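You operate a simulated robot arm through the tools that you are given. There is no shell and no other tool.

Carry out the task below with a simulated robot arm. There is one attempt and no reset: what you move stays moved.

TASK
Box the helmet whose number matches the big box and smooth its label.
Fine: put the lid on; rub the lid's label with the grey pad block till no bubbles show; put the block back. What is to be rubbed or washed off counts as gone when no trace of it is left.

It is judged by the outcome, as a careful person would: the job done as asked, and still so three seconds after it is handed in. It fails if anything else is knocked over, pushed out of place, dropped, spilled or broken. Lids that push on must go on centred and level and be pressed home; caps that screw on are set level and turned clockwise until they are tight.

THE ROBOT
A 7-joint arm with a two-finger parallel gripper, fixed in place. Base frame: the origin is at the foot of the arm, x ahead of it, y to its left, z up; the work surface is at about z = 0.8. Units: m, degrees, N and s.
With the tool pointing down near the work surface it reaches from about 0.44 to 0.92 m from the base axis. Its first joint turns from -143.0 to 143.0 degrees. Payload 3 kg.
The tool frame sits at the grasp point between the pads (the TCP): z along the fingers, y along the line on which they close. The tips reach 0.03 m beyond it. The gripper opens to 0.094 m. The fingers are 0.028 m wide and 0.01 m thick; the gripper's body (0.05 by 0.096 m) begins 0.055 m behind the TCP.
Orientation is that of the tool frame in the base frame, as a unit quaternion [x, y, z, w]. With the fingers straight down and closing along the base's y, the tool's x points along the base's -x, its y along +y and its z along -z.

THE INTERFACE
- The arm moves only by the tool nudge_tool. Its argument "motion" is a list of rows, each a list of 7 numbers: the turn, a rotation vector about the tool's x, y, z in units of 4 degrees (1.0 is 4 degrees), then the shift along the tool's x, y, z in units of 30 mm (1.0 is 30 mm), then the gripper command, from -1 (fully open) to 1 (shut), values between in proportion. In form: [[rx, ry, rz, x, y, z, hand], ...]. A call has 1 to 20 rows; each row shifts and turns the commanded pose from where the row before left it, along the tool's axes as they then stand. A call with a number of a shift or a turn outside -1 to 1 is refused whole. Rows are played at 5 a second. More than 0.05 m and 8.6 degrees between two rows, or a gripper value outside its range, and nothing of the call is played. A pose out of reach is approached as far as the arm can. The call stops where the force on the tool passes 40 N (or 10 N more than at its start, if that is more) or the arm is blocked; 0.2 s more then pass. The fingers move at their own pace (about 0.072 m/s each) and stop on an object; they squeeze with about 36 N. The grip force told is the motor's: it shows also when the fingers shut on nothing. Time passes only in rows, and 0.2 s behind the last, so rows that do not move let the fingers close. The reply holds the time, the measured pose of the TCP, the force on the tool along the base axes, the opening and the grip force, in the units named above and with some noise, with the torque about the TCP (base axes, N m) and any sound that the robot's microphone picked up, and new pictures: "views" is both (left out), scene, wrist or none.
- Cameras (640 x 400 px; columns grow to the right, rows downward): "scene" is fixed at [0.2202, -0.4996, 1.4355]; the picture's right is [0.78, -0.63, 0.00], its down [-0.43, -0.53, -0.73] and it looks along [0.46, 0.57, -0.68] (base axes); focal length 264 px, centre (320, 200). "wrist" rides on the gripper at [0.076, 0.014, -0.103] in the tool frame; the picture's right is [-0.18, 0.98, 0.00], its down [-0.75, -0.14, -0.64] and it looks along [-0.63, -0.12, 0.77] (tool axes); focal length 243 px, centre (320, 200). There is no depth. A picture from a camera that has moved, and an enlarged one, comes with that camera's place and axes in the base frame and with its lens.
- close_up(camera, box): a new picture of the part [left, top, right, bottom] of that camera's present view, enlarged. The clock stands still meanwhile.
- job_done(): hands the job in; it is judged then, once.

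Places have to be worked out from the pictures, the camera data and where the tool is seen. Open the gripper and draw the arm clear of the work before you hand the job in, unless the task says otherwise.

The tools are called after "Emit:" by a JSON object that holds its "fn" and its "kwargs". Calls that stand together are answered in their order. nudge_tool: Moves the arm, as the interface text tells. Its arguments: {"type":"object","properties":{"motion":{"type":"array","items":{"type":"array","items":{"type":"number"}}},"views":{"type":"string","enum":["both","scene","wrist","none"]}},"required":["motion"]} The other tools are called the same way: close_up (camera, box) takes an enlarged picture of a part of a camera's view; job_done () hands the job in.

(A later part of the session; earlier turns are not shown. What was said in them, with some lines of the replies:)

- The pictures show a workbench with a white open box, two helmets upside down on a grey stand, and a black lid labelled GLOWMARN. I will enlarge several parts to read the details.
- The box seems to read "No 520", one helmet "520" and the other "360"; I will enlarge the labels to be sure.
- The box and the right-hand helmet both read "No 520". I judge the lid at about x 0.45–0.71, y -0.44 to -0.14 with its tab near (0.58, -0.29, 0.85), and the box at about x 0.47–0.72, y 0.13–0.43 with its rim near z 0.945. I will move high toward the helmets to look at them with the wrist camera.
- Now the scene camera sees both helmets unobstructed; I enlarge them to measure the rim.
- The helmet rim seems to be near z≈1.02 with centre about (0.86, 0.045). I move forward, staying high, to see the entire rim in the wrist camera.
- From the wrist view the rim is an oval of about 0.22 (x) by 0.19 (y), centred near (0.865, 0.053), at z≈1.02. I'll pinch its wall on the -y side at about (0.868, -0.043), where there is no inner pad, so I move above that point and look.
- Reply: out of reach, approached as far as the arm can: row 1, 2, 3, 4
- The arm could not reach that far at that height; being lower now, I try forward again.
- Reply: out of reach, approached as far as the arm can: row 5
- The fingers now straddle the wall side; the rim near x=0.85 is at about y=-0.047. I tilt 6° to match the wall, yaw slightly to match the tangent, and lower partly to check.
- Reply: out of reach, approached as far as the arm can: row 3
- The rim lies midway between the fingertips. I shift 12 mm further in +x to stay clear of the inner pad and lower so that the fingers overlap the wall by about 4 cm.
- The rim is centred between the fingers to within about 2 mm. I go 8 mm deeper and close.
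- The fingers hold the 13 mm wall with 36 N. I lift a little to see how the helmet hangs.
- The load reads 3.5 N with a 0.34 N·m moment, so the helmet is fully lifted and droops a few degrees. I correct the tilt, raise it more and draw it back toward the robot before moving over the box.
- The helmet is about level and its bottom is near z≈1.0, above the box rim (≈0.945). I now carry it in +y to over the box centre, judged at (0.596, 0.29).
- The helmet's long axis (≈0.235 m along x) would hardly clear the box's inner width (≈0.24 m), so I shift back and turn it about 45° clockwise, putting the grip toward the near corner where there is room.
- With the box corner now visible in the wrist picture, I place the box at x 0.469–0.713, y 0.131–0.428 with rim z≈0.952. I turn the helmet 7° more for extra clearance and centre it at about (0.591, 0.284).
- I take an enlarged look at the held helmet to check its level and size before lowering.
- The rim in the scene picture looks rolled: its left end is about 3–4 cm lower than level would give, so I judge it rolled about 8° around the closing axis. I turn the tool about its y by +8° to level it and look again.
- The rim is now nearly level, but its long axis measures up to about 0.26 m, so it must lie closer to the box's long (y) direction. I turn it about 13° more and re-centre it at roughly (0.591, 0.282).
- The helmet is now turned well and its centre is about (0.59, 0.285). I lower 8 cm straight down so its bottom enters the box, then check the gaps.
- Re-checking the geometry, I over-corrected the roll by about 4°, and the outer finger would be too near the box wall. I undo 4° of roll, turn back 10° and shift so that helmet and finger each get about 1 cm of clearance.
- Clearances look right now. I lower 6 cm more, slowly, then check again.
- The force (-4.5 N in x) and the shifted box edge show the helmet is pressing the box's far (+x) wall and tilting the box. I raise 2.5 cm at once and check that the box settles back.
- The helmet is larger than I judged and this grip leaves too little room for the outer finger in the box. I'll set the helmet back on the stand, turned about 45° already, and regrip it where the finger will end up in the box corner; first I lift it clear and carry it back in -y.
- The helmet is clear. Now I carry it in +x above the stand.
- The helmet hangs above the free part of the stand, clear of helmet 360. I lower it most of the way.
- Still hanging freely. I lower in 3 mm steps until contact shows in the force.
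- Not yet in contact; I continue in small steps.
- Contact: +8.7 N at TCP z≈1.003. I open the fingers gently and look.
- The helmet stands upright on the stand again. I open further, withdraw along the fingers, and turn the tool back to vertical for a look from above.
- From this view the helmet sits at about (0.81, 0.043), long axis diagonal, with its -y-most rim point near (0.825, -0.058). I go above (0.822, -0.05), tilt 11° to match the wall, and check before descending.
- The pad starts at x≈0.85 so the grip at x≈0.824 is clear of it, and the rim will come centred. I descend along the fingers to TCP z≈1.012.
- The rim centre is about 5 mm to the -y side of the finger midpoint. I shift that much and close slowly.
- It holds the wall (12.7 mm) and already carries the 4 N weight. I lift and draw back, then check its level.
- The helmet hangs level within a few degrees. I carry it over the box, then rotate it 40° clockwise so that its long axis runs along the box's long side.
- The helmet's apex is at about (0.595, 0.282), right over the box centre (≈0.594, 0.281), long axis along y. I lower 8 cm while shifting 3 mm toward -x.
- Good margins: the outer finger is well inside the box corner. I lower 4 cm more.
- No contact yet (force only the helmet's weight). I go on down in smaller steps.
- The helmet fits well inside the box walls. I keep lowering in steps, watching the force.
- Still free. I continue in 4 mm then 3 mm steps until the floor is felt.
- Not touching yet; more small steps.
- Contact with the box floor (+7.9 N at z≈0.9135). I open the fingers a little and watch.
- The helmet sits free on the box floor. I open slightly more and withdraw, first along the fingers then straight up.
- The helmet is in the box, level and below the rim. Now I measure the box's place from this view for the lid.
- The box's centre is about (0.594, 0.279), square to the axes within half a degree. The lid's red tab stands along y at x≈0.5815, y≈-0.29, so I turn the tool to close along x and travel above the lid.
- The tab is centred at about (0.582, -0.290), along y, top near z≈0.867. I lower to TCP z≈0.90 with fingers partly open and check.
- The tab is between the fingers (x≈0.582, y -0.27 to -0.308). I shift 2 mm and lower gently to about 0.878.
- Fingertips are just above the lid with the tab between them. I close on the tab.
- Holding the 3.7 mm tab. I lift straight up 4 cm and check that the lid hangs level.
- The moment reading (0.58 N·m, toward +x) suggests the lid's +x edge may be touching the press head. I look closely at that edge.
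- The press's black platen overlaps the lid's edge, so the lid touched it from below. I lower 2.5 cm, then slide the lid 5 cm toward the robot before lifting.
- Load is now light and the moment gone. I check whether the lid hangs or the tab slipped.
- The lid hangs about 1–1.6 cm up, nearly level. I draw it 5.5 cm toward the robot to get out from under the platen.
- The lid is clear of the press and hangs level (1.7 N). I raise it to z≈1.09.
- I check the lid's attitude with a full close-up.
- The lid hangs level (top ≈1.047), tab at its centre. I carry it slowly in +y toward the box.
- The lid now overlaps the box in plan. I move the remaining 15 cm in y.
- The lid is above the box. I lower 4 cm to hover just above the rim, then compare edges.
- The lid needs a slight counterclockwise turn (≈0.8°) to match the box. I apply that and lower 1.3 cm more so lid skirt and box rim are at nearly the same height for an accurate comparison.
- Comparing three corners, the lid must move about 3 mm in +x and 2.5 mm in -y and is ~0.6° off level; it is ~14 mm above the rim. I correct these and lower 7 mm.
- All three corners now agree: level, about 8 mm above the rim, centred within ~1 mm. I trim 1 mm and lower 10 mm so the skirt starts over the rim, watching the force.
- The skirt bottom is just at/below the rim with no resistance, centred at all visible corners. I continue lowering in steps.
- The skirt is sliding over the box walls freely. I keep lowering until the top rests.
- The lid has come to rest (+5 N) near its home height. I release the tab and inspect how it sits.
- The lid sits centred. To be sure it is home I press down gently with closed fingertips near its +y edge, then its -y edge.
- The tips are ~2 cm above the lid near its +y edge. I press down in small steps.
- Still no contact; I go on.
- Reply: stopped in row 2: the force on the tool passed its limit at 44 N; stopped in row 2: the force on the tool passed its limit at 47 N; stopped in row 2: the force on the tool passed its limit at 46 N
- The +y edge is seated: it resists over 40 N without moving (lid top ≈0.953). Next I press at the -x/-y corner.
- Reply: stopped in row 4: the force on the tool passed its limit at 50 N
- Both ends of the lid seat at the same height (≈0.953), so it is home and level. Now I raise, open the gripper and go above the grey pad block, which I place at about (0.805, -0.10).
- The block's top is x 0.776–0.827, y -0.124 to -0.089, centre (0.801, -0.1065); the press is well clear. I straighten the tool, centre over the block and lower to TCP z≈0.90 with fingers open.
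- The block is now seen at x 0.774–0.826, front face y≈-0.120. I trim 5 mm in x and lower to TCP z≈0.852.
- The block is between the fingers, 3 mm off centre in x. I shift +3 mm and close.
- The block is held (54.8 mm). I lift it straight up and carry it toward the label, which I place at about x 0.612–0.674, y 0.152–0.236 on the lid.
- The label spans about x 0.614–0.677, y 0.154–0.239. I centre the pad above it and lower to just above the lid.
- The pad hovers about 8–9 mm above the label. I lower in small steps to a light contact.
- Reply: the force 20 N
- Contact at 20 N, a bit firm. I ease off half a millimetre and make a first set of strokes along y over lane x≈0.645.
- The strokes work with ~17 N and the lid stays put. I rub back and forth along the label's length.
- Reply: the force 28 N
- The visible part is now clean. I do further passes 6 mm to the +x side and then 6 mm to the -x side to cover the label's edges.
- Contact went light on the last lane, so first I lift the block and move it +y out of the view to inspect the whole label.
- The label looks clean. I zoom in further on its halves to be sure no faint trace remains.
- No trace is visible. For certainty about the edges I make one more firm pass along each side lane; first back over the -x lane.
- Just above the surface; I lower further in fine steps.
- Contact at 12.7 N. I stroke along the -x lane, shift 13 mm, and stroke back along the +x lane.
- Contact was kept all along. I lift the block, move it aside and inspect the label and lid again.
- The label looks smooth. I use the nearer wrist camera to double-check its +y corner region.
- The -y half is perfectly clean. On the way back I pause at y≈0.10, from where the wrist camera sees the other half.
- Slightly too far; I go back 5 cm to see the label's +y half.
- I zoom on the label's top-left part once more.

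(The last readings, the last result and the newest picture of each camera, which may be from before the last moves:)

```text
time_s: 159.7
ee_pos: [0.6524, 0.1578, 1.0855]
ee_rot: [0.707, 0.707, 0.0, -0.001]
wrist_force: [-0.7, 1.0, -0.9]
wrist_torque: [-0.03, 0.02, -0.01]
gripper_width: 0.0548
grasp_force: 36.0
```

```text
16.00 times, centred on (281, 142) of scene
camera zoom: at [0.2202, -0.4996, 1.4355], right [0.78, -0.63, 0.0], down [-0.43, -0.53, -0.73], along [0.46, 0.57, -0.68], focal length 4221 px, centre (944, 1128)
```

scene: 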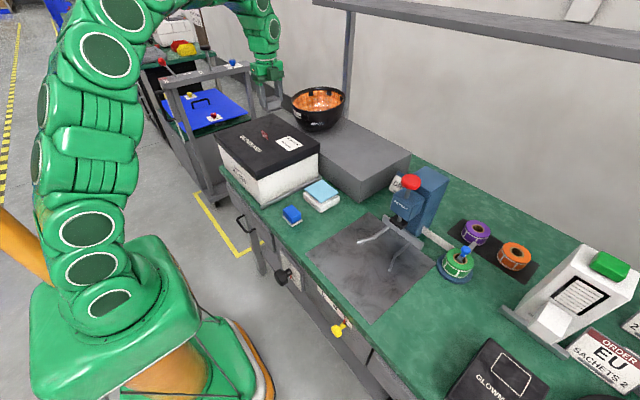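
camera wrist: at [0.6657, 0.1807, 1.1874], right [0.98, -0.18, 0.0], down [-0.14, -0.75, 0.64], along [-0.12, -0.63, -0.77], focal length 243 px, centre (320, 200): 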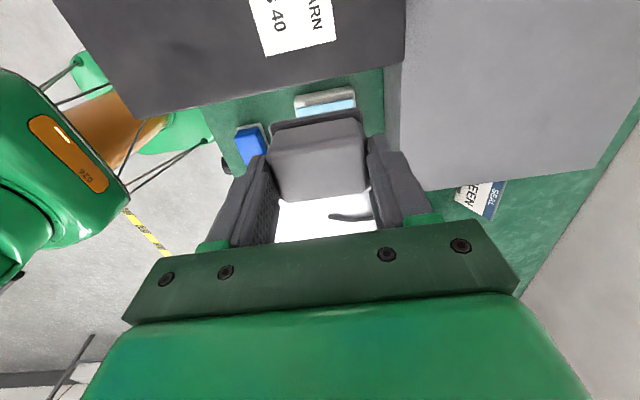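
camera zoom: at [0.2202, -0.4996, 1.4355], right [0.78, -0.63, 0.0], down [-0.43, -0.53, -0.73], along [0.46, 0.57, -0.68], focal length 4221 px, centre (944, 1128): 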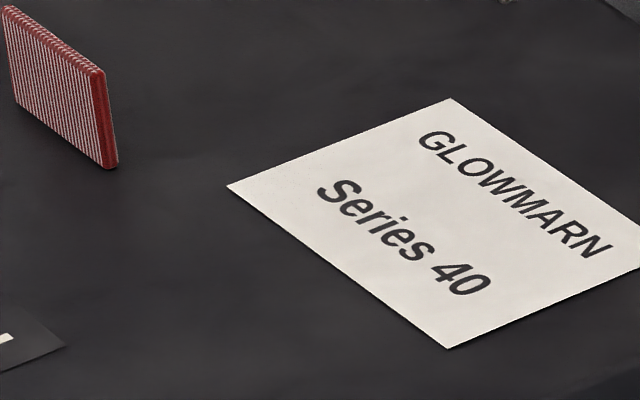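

Only plain paper grain remains, so the label is smooth. I carry the block back above its original place (0.801, -0.105).

Emit:
{"fn": "nudge_tool", "kwargs": {"motion": [[0, 0, 0, -0.4, 0.226, 0, 1], [0, 0, 0, -0.8, 0.452, 0, 1], [0, 0, 0, -0.8, 0.452, 0, 1], [0, 0, 0, -0.8, 0.452, 0, 1], [0, 0, 0, -0.8, 0.452, 0, 1], [0, 0, 0, -0.8, 0.452, 0, 1], [0, 0, 0, -0.8, 0.452, 0, 1], [0, 0, 0, -0.8, 0.452, 0, 1], [0, 0, 0, -0.8, 0.452, 0, 1], [0, 0, 0, -0.8, 0.452, 0, 1], [0, 0, 0, -0.8, 0.452, 0, 1], [0, 0, 0, -0.35, 0.226, 0, 1], [0, 0, 0, 0, 0, 0, 1]]}}

```text
time_s: 162.5
ee_pos: [0.8023, -0.1048, 1.085]
ee_rot: [0.707, 0.707, -0.001, 0.0]
wrist_force: [-0.6, 0.3, -0.3]
wrist_torque: [0.01, 0.0, -0.01]
gripper_width: 0.055
grasp_force: 36.4
camera wrist: at [0.8164, -0.0297, 1.1864], right [0.98, -0.18, 0.0], down [-0.14, -0.75, 0.64], along [-0.12, -0.63, -0.77], focal length 243 px, centre (320, 200)
```

scene: 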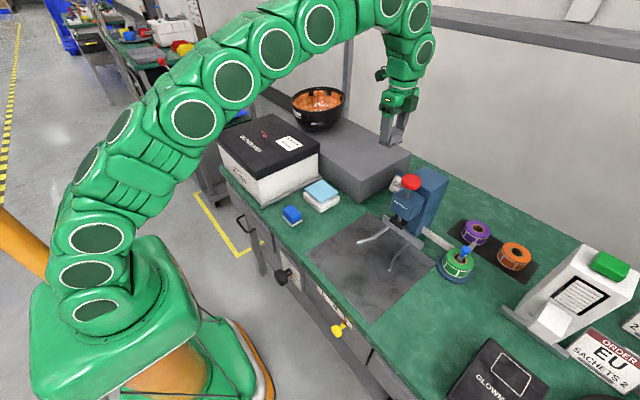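
wrist: 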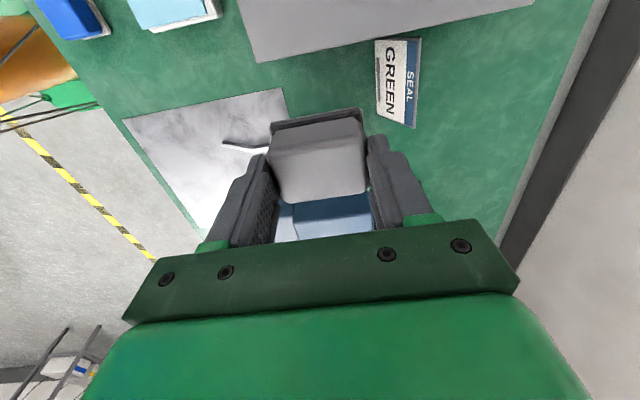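

In position. I lower the block to just above the bench.

Emit:
{"fn": "nudge_tool", "kwargs": {"motion": [[0, 0, 0, 0, -0.03, 0.6, 1], [0, 0, 0, 0, 0, 1, 1], [0, 0, 0, 0, 0, 1, 1], [0, 0, 0, 0, 0, 1, 1], [0, 0, 0, 0, 0, 1, 1], [0, 0, 0, 0, 0, 1, 1], [0, 0, 0, 0, 0, 1, 1], [0, 0, 0, 0, 0, 0.7, 1], [0, 0, 0, 0, 0, 0.25, 1], [0, 0, 0, 0, 0, 0, 1]]}}

Emit:
{"fn": "nudge_tool", "kwargs": {"motion": [[0, 0, 0, 0, 0, 0.06, 1], [0, 0, 0, 0, 0, 0, 1]], "views": "none"}}

Emit:
{"fn": "nudge_tool", "kwargs": {"motion": [[0, 0, 0, 0, 0, 0.06, 1], [0, 0, 0, 0, 0, 0, 1]], "views": "none"}}

```text
time_s: 164.7
ee_pos: [0.8004, -0.1056, 0.8587]
ee_rot: [0.708, 0.707, 0.0, -0.002]
wrist_force: [-0.2, -0.5, -1.7]
wrist_torque: [-0.01, -0.01, 0.0]
gripper_width: 0.0547
grasp_force: 36.3
camera wrist: at [0.8143, -0.0301, 0.9594], right [0.98, -0.18, 0.0], down [-0.14, -0.75, 0.64], along [-0.12, -0.63, -0.77], focal length 243 px, centre (320, 200)
```

scene: 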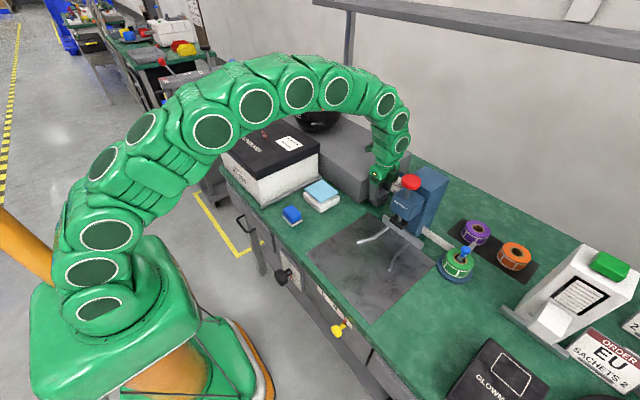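
wrist: 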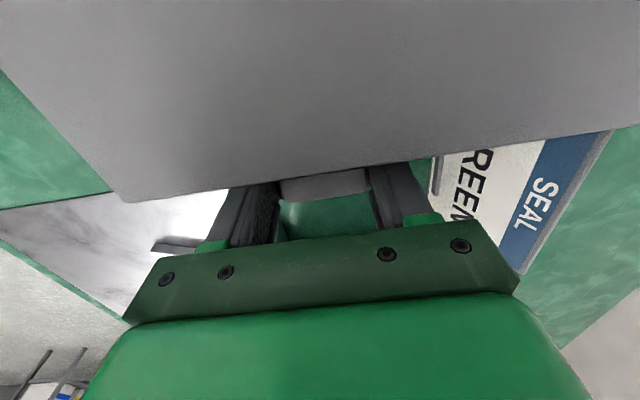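

```text
time_s: 165.3
ee_pos: [0.7994, -0.1044, 0.8562]
ee_rot: [0.707, 0.707, -0.002, 0.0]
wrist_force: [-0.6, 0.4, -0.5]
wrist_torque: [-0.02, -0.03, 0.04]
gripper_width: 0.0549
grasp_force: 35.7
```

```text
time_s: 165.9
ee_pos: [0.8006, -0.1044, 0.855]
ee_rot: [0.707, 0.707, 0.0, -0.001]
wrist_force: [-0.4, 0.3, -0.4]
wrist_torque: [0.02, 0.0, -0.03]
gripper_width: 0.0548
grasp_force: 36.2
```

Still a few millimetres up; I continue until it touches.

Emit:
{"fn": "nudge_tool", "kwargs": {"motion": [[0, 0, 0, 0, 0, 0.06, 1], [0, 0, 0, 0, 0, 0, 1]], "views": "none"}}

Emit:
{"fn": "nudge_tool", "kwargs": {"motion": [[0, 0, 0, 0, 0, 0.04, 1], [0, 0, 0, 0, 0, 0, 1]], "views": "none"}}

Emit:
{"fn": "nudge_tool", "kwargs": {"motion": [[0, 0, 0, 0, 0, 0.03, 1], [0, 0, 0, 0, 0, 0, 1]], "views": "none"}}

```text
time_s: 166.5
ee_pos: [0.8008, -0.1052, 0.8529]
ee_rot: [0.708, 0.707, -0.001, -0.001]
wrist_force: [0.3, -0.1, -0.4]
wrist_torque: [0.0, 0.01, 0.05]
gripper_width: 0.0552
grasp_force: 36.1
```

```text
time_s: 167.1
ee_pos: [0.7999, -0.1066, 0.8532]
ee_rot: [0.707, 0.707, -0.001, 0.0]
wrist_force: [0.7, -0.5, -0.9]
wrist_torque: [-0.03, 0.04, 0.01]
gripper_width: 0.0548
grasp_force: 35.5
```

```text
time_s: 167.7
ee_pos: [0.8006, -0.1051, 0.8509]
ee_rot: [0.707, 0.708, 0.0, -0.001]
wrist_force: [-0.2, 0.7, -0.2]
wrist_torque: [0.01, -0.01, 0.0]
gripper_width: 0.0551
grasp_force: 36.1
```

Emit:
{"fn": "nudge_tool", "kwargs": {"motion": [[0, 0, 0, 0, 0, 0.03, 1], [0, 0, 0, 0, 0, 0, 1]], "views": "scene"}}

Emit:
{"fn": "close_up", "kwargs": {"camera": "scene", "box": [340, 150, 420, 215]}}

```text
time_s: 168.3
ee_pos: [0.7996, -0.1048, 0.8499]
ee_rot: [0.707, 0.707, 0.0, 0.0]
wrist_force: [-0.8, -0.4, 2.9]
wrist_torque: [-0.08, -0.01, -0.05]
gripper_width: 0.0548
grasp_force: 35.4
```

scene: 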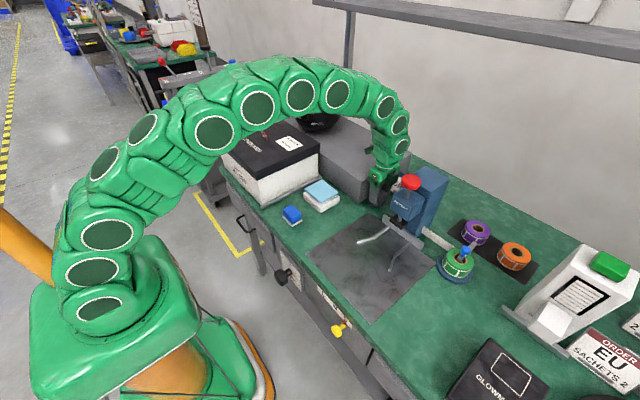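

```text
6.15 times, centred on (380, 182) of scene
camera zoom: at [0.2202, -0.4996, 1.4355], right [0.78, -0.63, 0.0], down [-0.43, -0.53, -0.73], along [0.46, 0.57, -0.68], focal length 1623 px, centre (-49, 308)
```

zoom: 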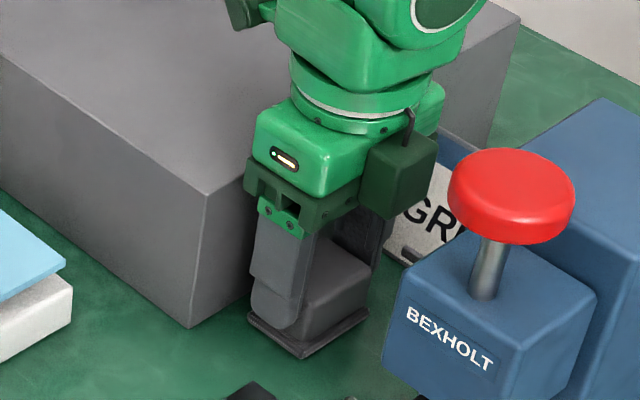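

The block touches the bench (+2.9 N) at its original place and height. I open the fingers and rise straight up.

Emit:
{"fn": "nudge_tool", "kwargs": {"motion": [[0, 0, 0, 0, 0, 0, -0.3], [0, 0, 0, 0, 0, 0, -0.5], [0, 0, 0, 0, 0, 0, -0.75], [0, 0, 0, 0, 0, 0, -0.75], [0, 0, 0, 0, 0, -0.5, -0.75], [0, 0, 0, 0, 0, -0.8, -0.75], [0, 0, 0, 0, 0, -1, -0.75], [0, 0, 0, 0, 0, -1, -0.75], [0, 0, 0, 0, 0, -1, -0.75], [0, 0, 0, 0, 0, -1, -0.75], [0, 0, 0, 0, 0, -1, -0.75], [0, 0, 0, 0, 0, -1, -1], [0, 0, 0, 0, 0, -1, -1], [0, 0, 0, 0, 0, 0, -1]]}}

Emit:
{"fn": "close_up", "kwargs": {"camera": "scene", "box": [340, 150, 420, 215]}}

```text
time_s: 171.3
ee_pos: [0.8012, -0.1061, 1.0985]
ee_rot: [0.707, 0.707, 0.0, -0.001]
wrist_force: [-0.1, 0.3, 0.0]
wrist_torque: [0.01, 0.0, 0.01]
gripper_width: 0.0941
grasp_force: 0.1
camera wrist: at [0.8161, -0.0302, 1.2003], right [0.98, -0.18, 0.0], down [-0.14, -0.75, 0.64], along [-0.12, -0.63, -0.77], focal length 243 px, centre (320, 200)
```

scene: 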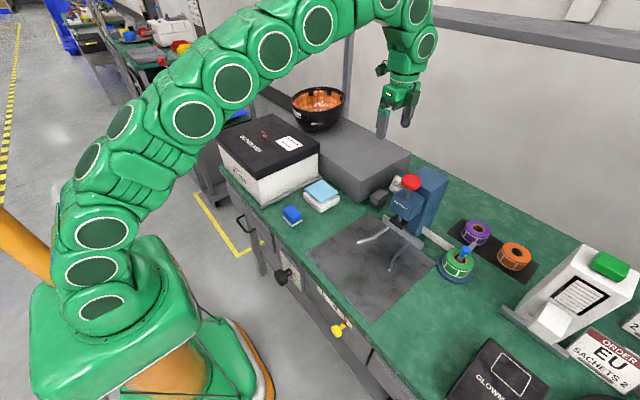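
wrist: 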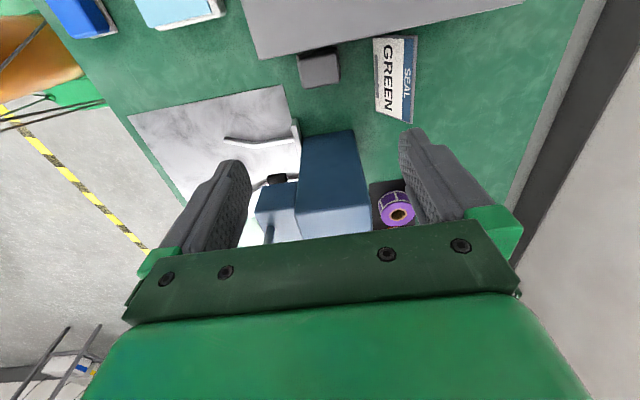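

```text
6.15 times, centred on (380, 182) of scene
camera zoom: at [0.2202, -0.4996, 1.4355], right [0.78, -0.63, 0.0], down [-0.43, -0.53, -0.73], along [0.46, 0.57, -0.68], focal length 1623 px, centre (-49, 308)
```

zoom: 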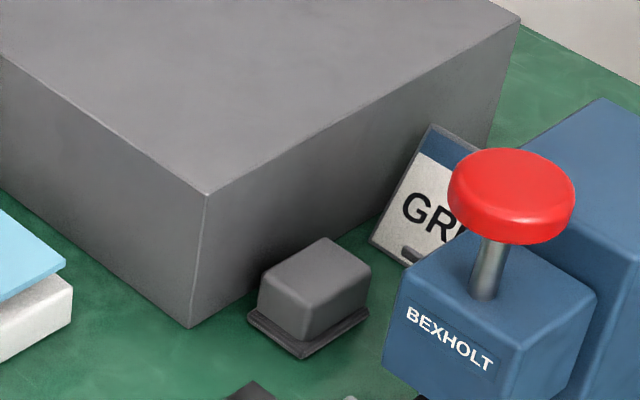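

The block is back. I draw the arm back and up, clear of the work.

Emit:
{"fn": "nudge_tool", "kwargs": {"motion": [[0, 0, 0, 0, -0.6, -0.2, -1], [0, 0, 0, 0, -0.9, -0.35, -1], [0, 0, 0, 0, -0.9, -0.35, -1], [0, 0, 0, 0, -0.9, -0.35, -1], [0, 0, 0, 0, -0.9, -0.35, -1], [0, 0, 0, 0, -0.9, -0.35, -1], [0, 0, 0, 0, -0.9, -0.35, -1], [0, 0, 0, 0, -0.9, -0.35, -1], [0, 0, 0, 0, -0.9, -0.35, -1], [0, 0, 0, 0, -0.9, -0.35, -1], [0, 0, 0, 0, -0.5, -0.2, -1], [0, 0, 0, 0, 0, 0, -1]]}}

Emit:
{"fn": "close_up", "kwargs": {"camera": "scene", "box": [200, 80, 420, 220]}}

Emit:
{"fn": "close_up", "kwargs": {"camera": "scene", "box": [290, 170, 500, 330]}}

Emit:
{"fn": "close_up", "kwargs": {"camera": "scene", "box": [205, 105, 335, 205]}}

```text
time_s: 173.9
ee_pos: [0.5242, -0.1037, 1.2072]
ee_rot: [0.707, 0.707, 0.0, 0.0]
wrist_force: [-0.1, 0.8, -0.8]
wrist_torque: [-0.01, 0.03, 0.01]
gripper_width: 0.094
grasp_force: 0.1
camera wrist: at [0.538, -0.0289, 1.3083], right [0.98, -0.18, 0.0], down [-0.14, -0.75, 0.64], along [-0.12, -0.63, -0.77], focal length 243 px, centre (320, 200)
```

scene: 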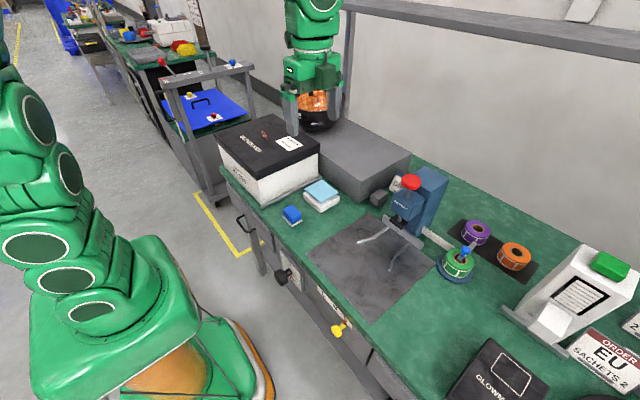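
wrist: 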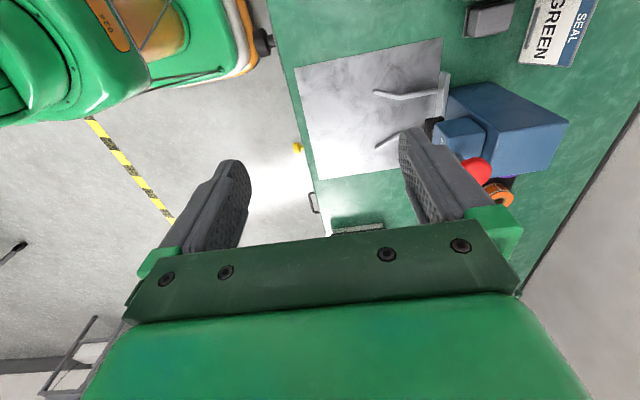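

```text
2.86 times, centred on (310, 150) of scene
camera zoom: at [0.2202, -0.4996, 1.4355], right [0.78, -0.63, 0.0], down [-0.43, -0.53, -0.73], along [0.46, 0.57, -0.68], focal length 754 px, centre (349, 343)
```

zoom: 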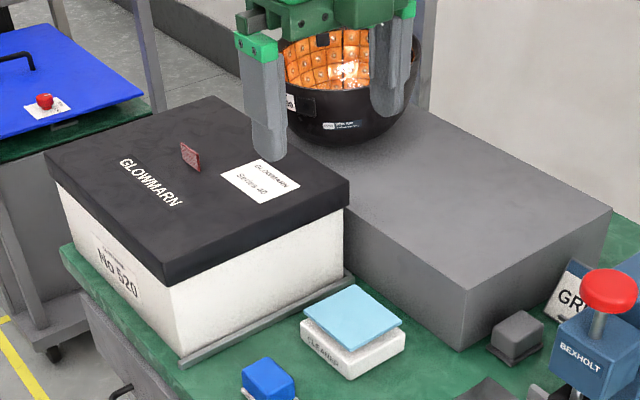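

```text
2.50 times, centred on (395, 250) of scene
camera zoom: at [0.2202, -0.4996, 1.4355], right [0.78, -0.63, 0.0], down [-0.43, -0.53, -0.73], along [0.46, 0.57, -0.68], focal length 660 px, centre (132, 75)
```

zoom: 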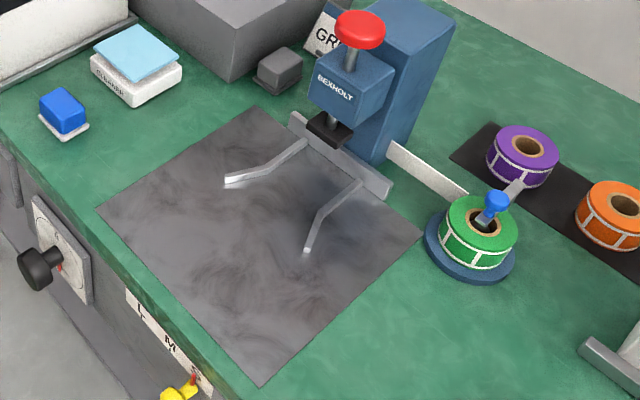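

```text
4.00 times, centred on (270, 155) of scene
camera zoom: at [0.2202, -0.4996, 1.4355], right [0.78, -0.63, 0.0], down [-0.43, -0.53, -0.73], along [0.46, 0.57, -0.68], focal length 1055 px, centre (520, 380)
```

zoom: 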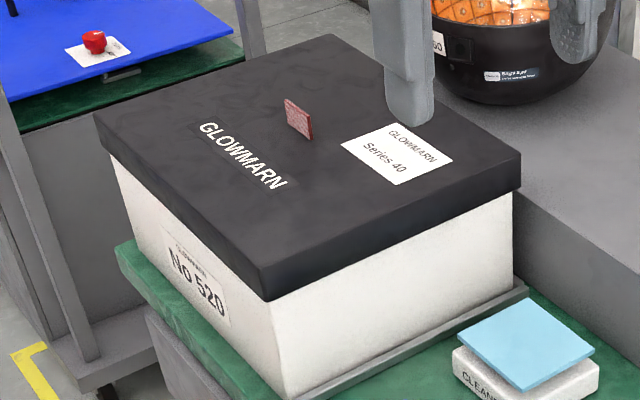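

The helmet 520 is boxed with the lid on, centred and level. The label is smooth, the grey pad block is back in its place, and the press and other items are undisturbed. The gripper is open and the arm is clear, so I hand in the job.

Emit:
{"fn": "job_done", "kwargs": {}}

```text
The job is handed in.
```

Helmet No 520 is in the big box, which carries the same number. The lid is on, the label has no bubbles left that I can see, and the grey pad block is back where it was.

- **Helmet:** my first attempt to lower it pressed on the far wall of the box. The box shifted about 5 mm and turned about a degree. I put the helmet back on the stand, gripped it elsewhere and lowered it in cleanly. I left the box in its slightly shifted position.
- **Lid:** when I first lifted it, its edge came up against the press head. I lowered it, slid it clear and lifted again. The press is in its original place. Pressed with over 40 N at the +y edge and the -x/-y corner, the lid stopped at the same height at both (lid top about z = 0.953). I did not press it on the +x side, where it looks level in the pictures.
- **Label:** I rubbed the whole label, then made a second pass down each side. Close-ups from both cameras show only plain paper.
- **Other items:** the close-ups show nothing else knocked over or pushed out of place. The gripper is open and the arm is clear.
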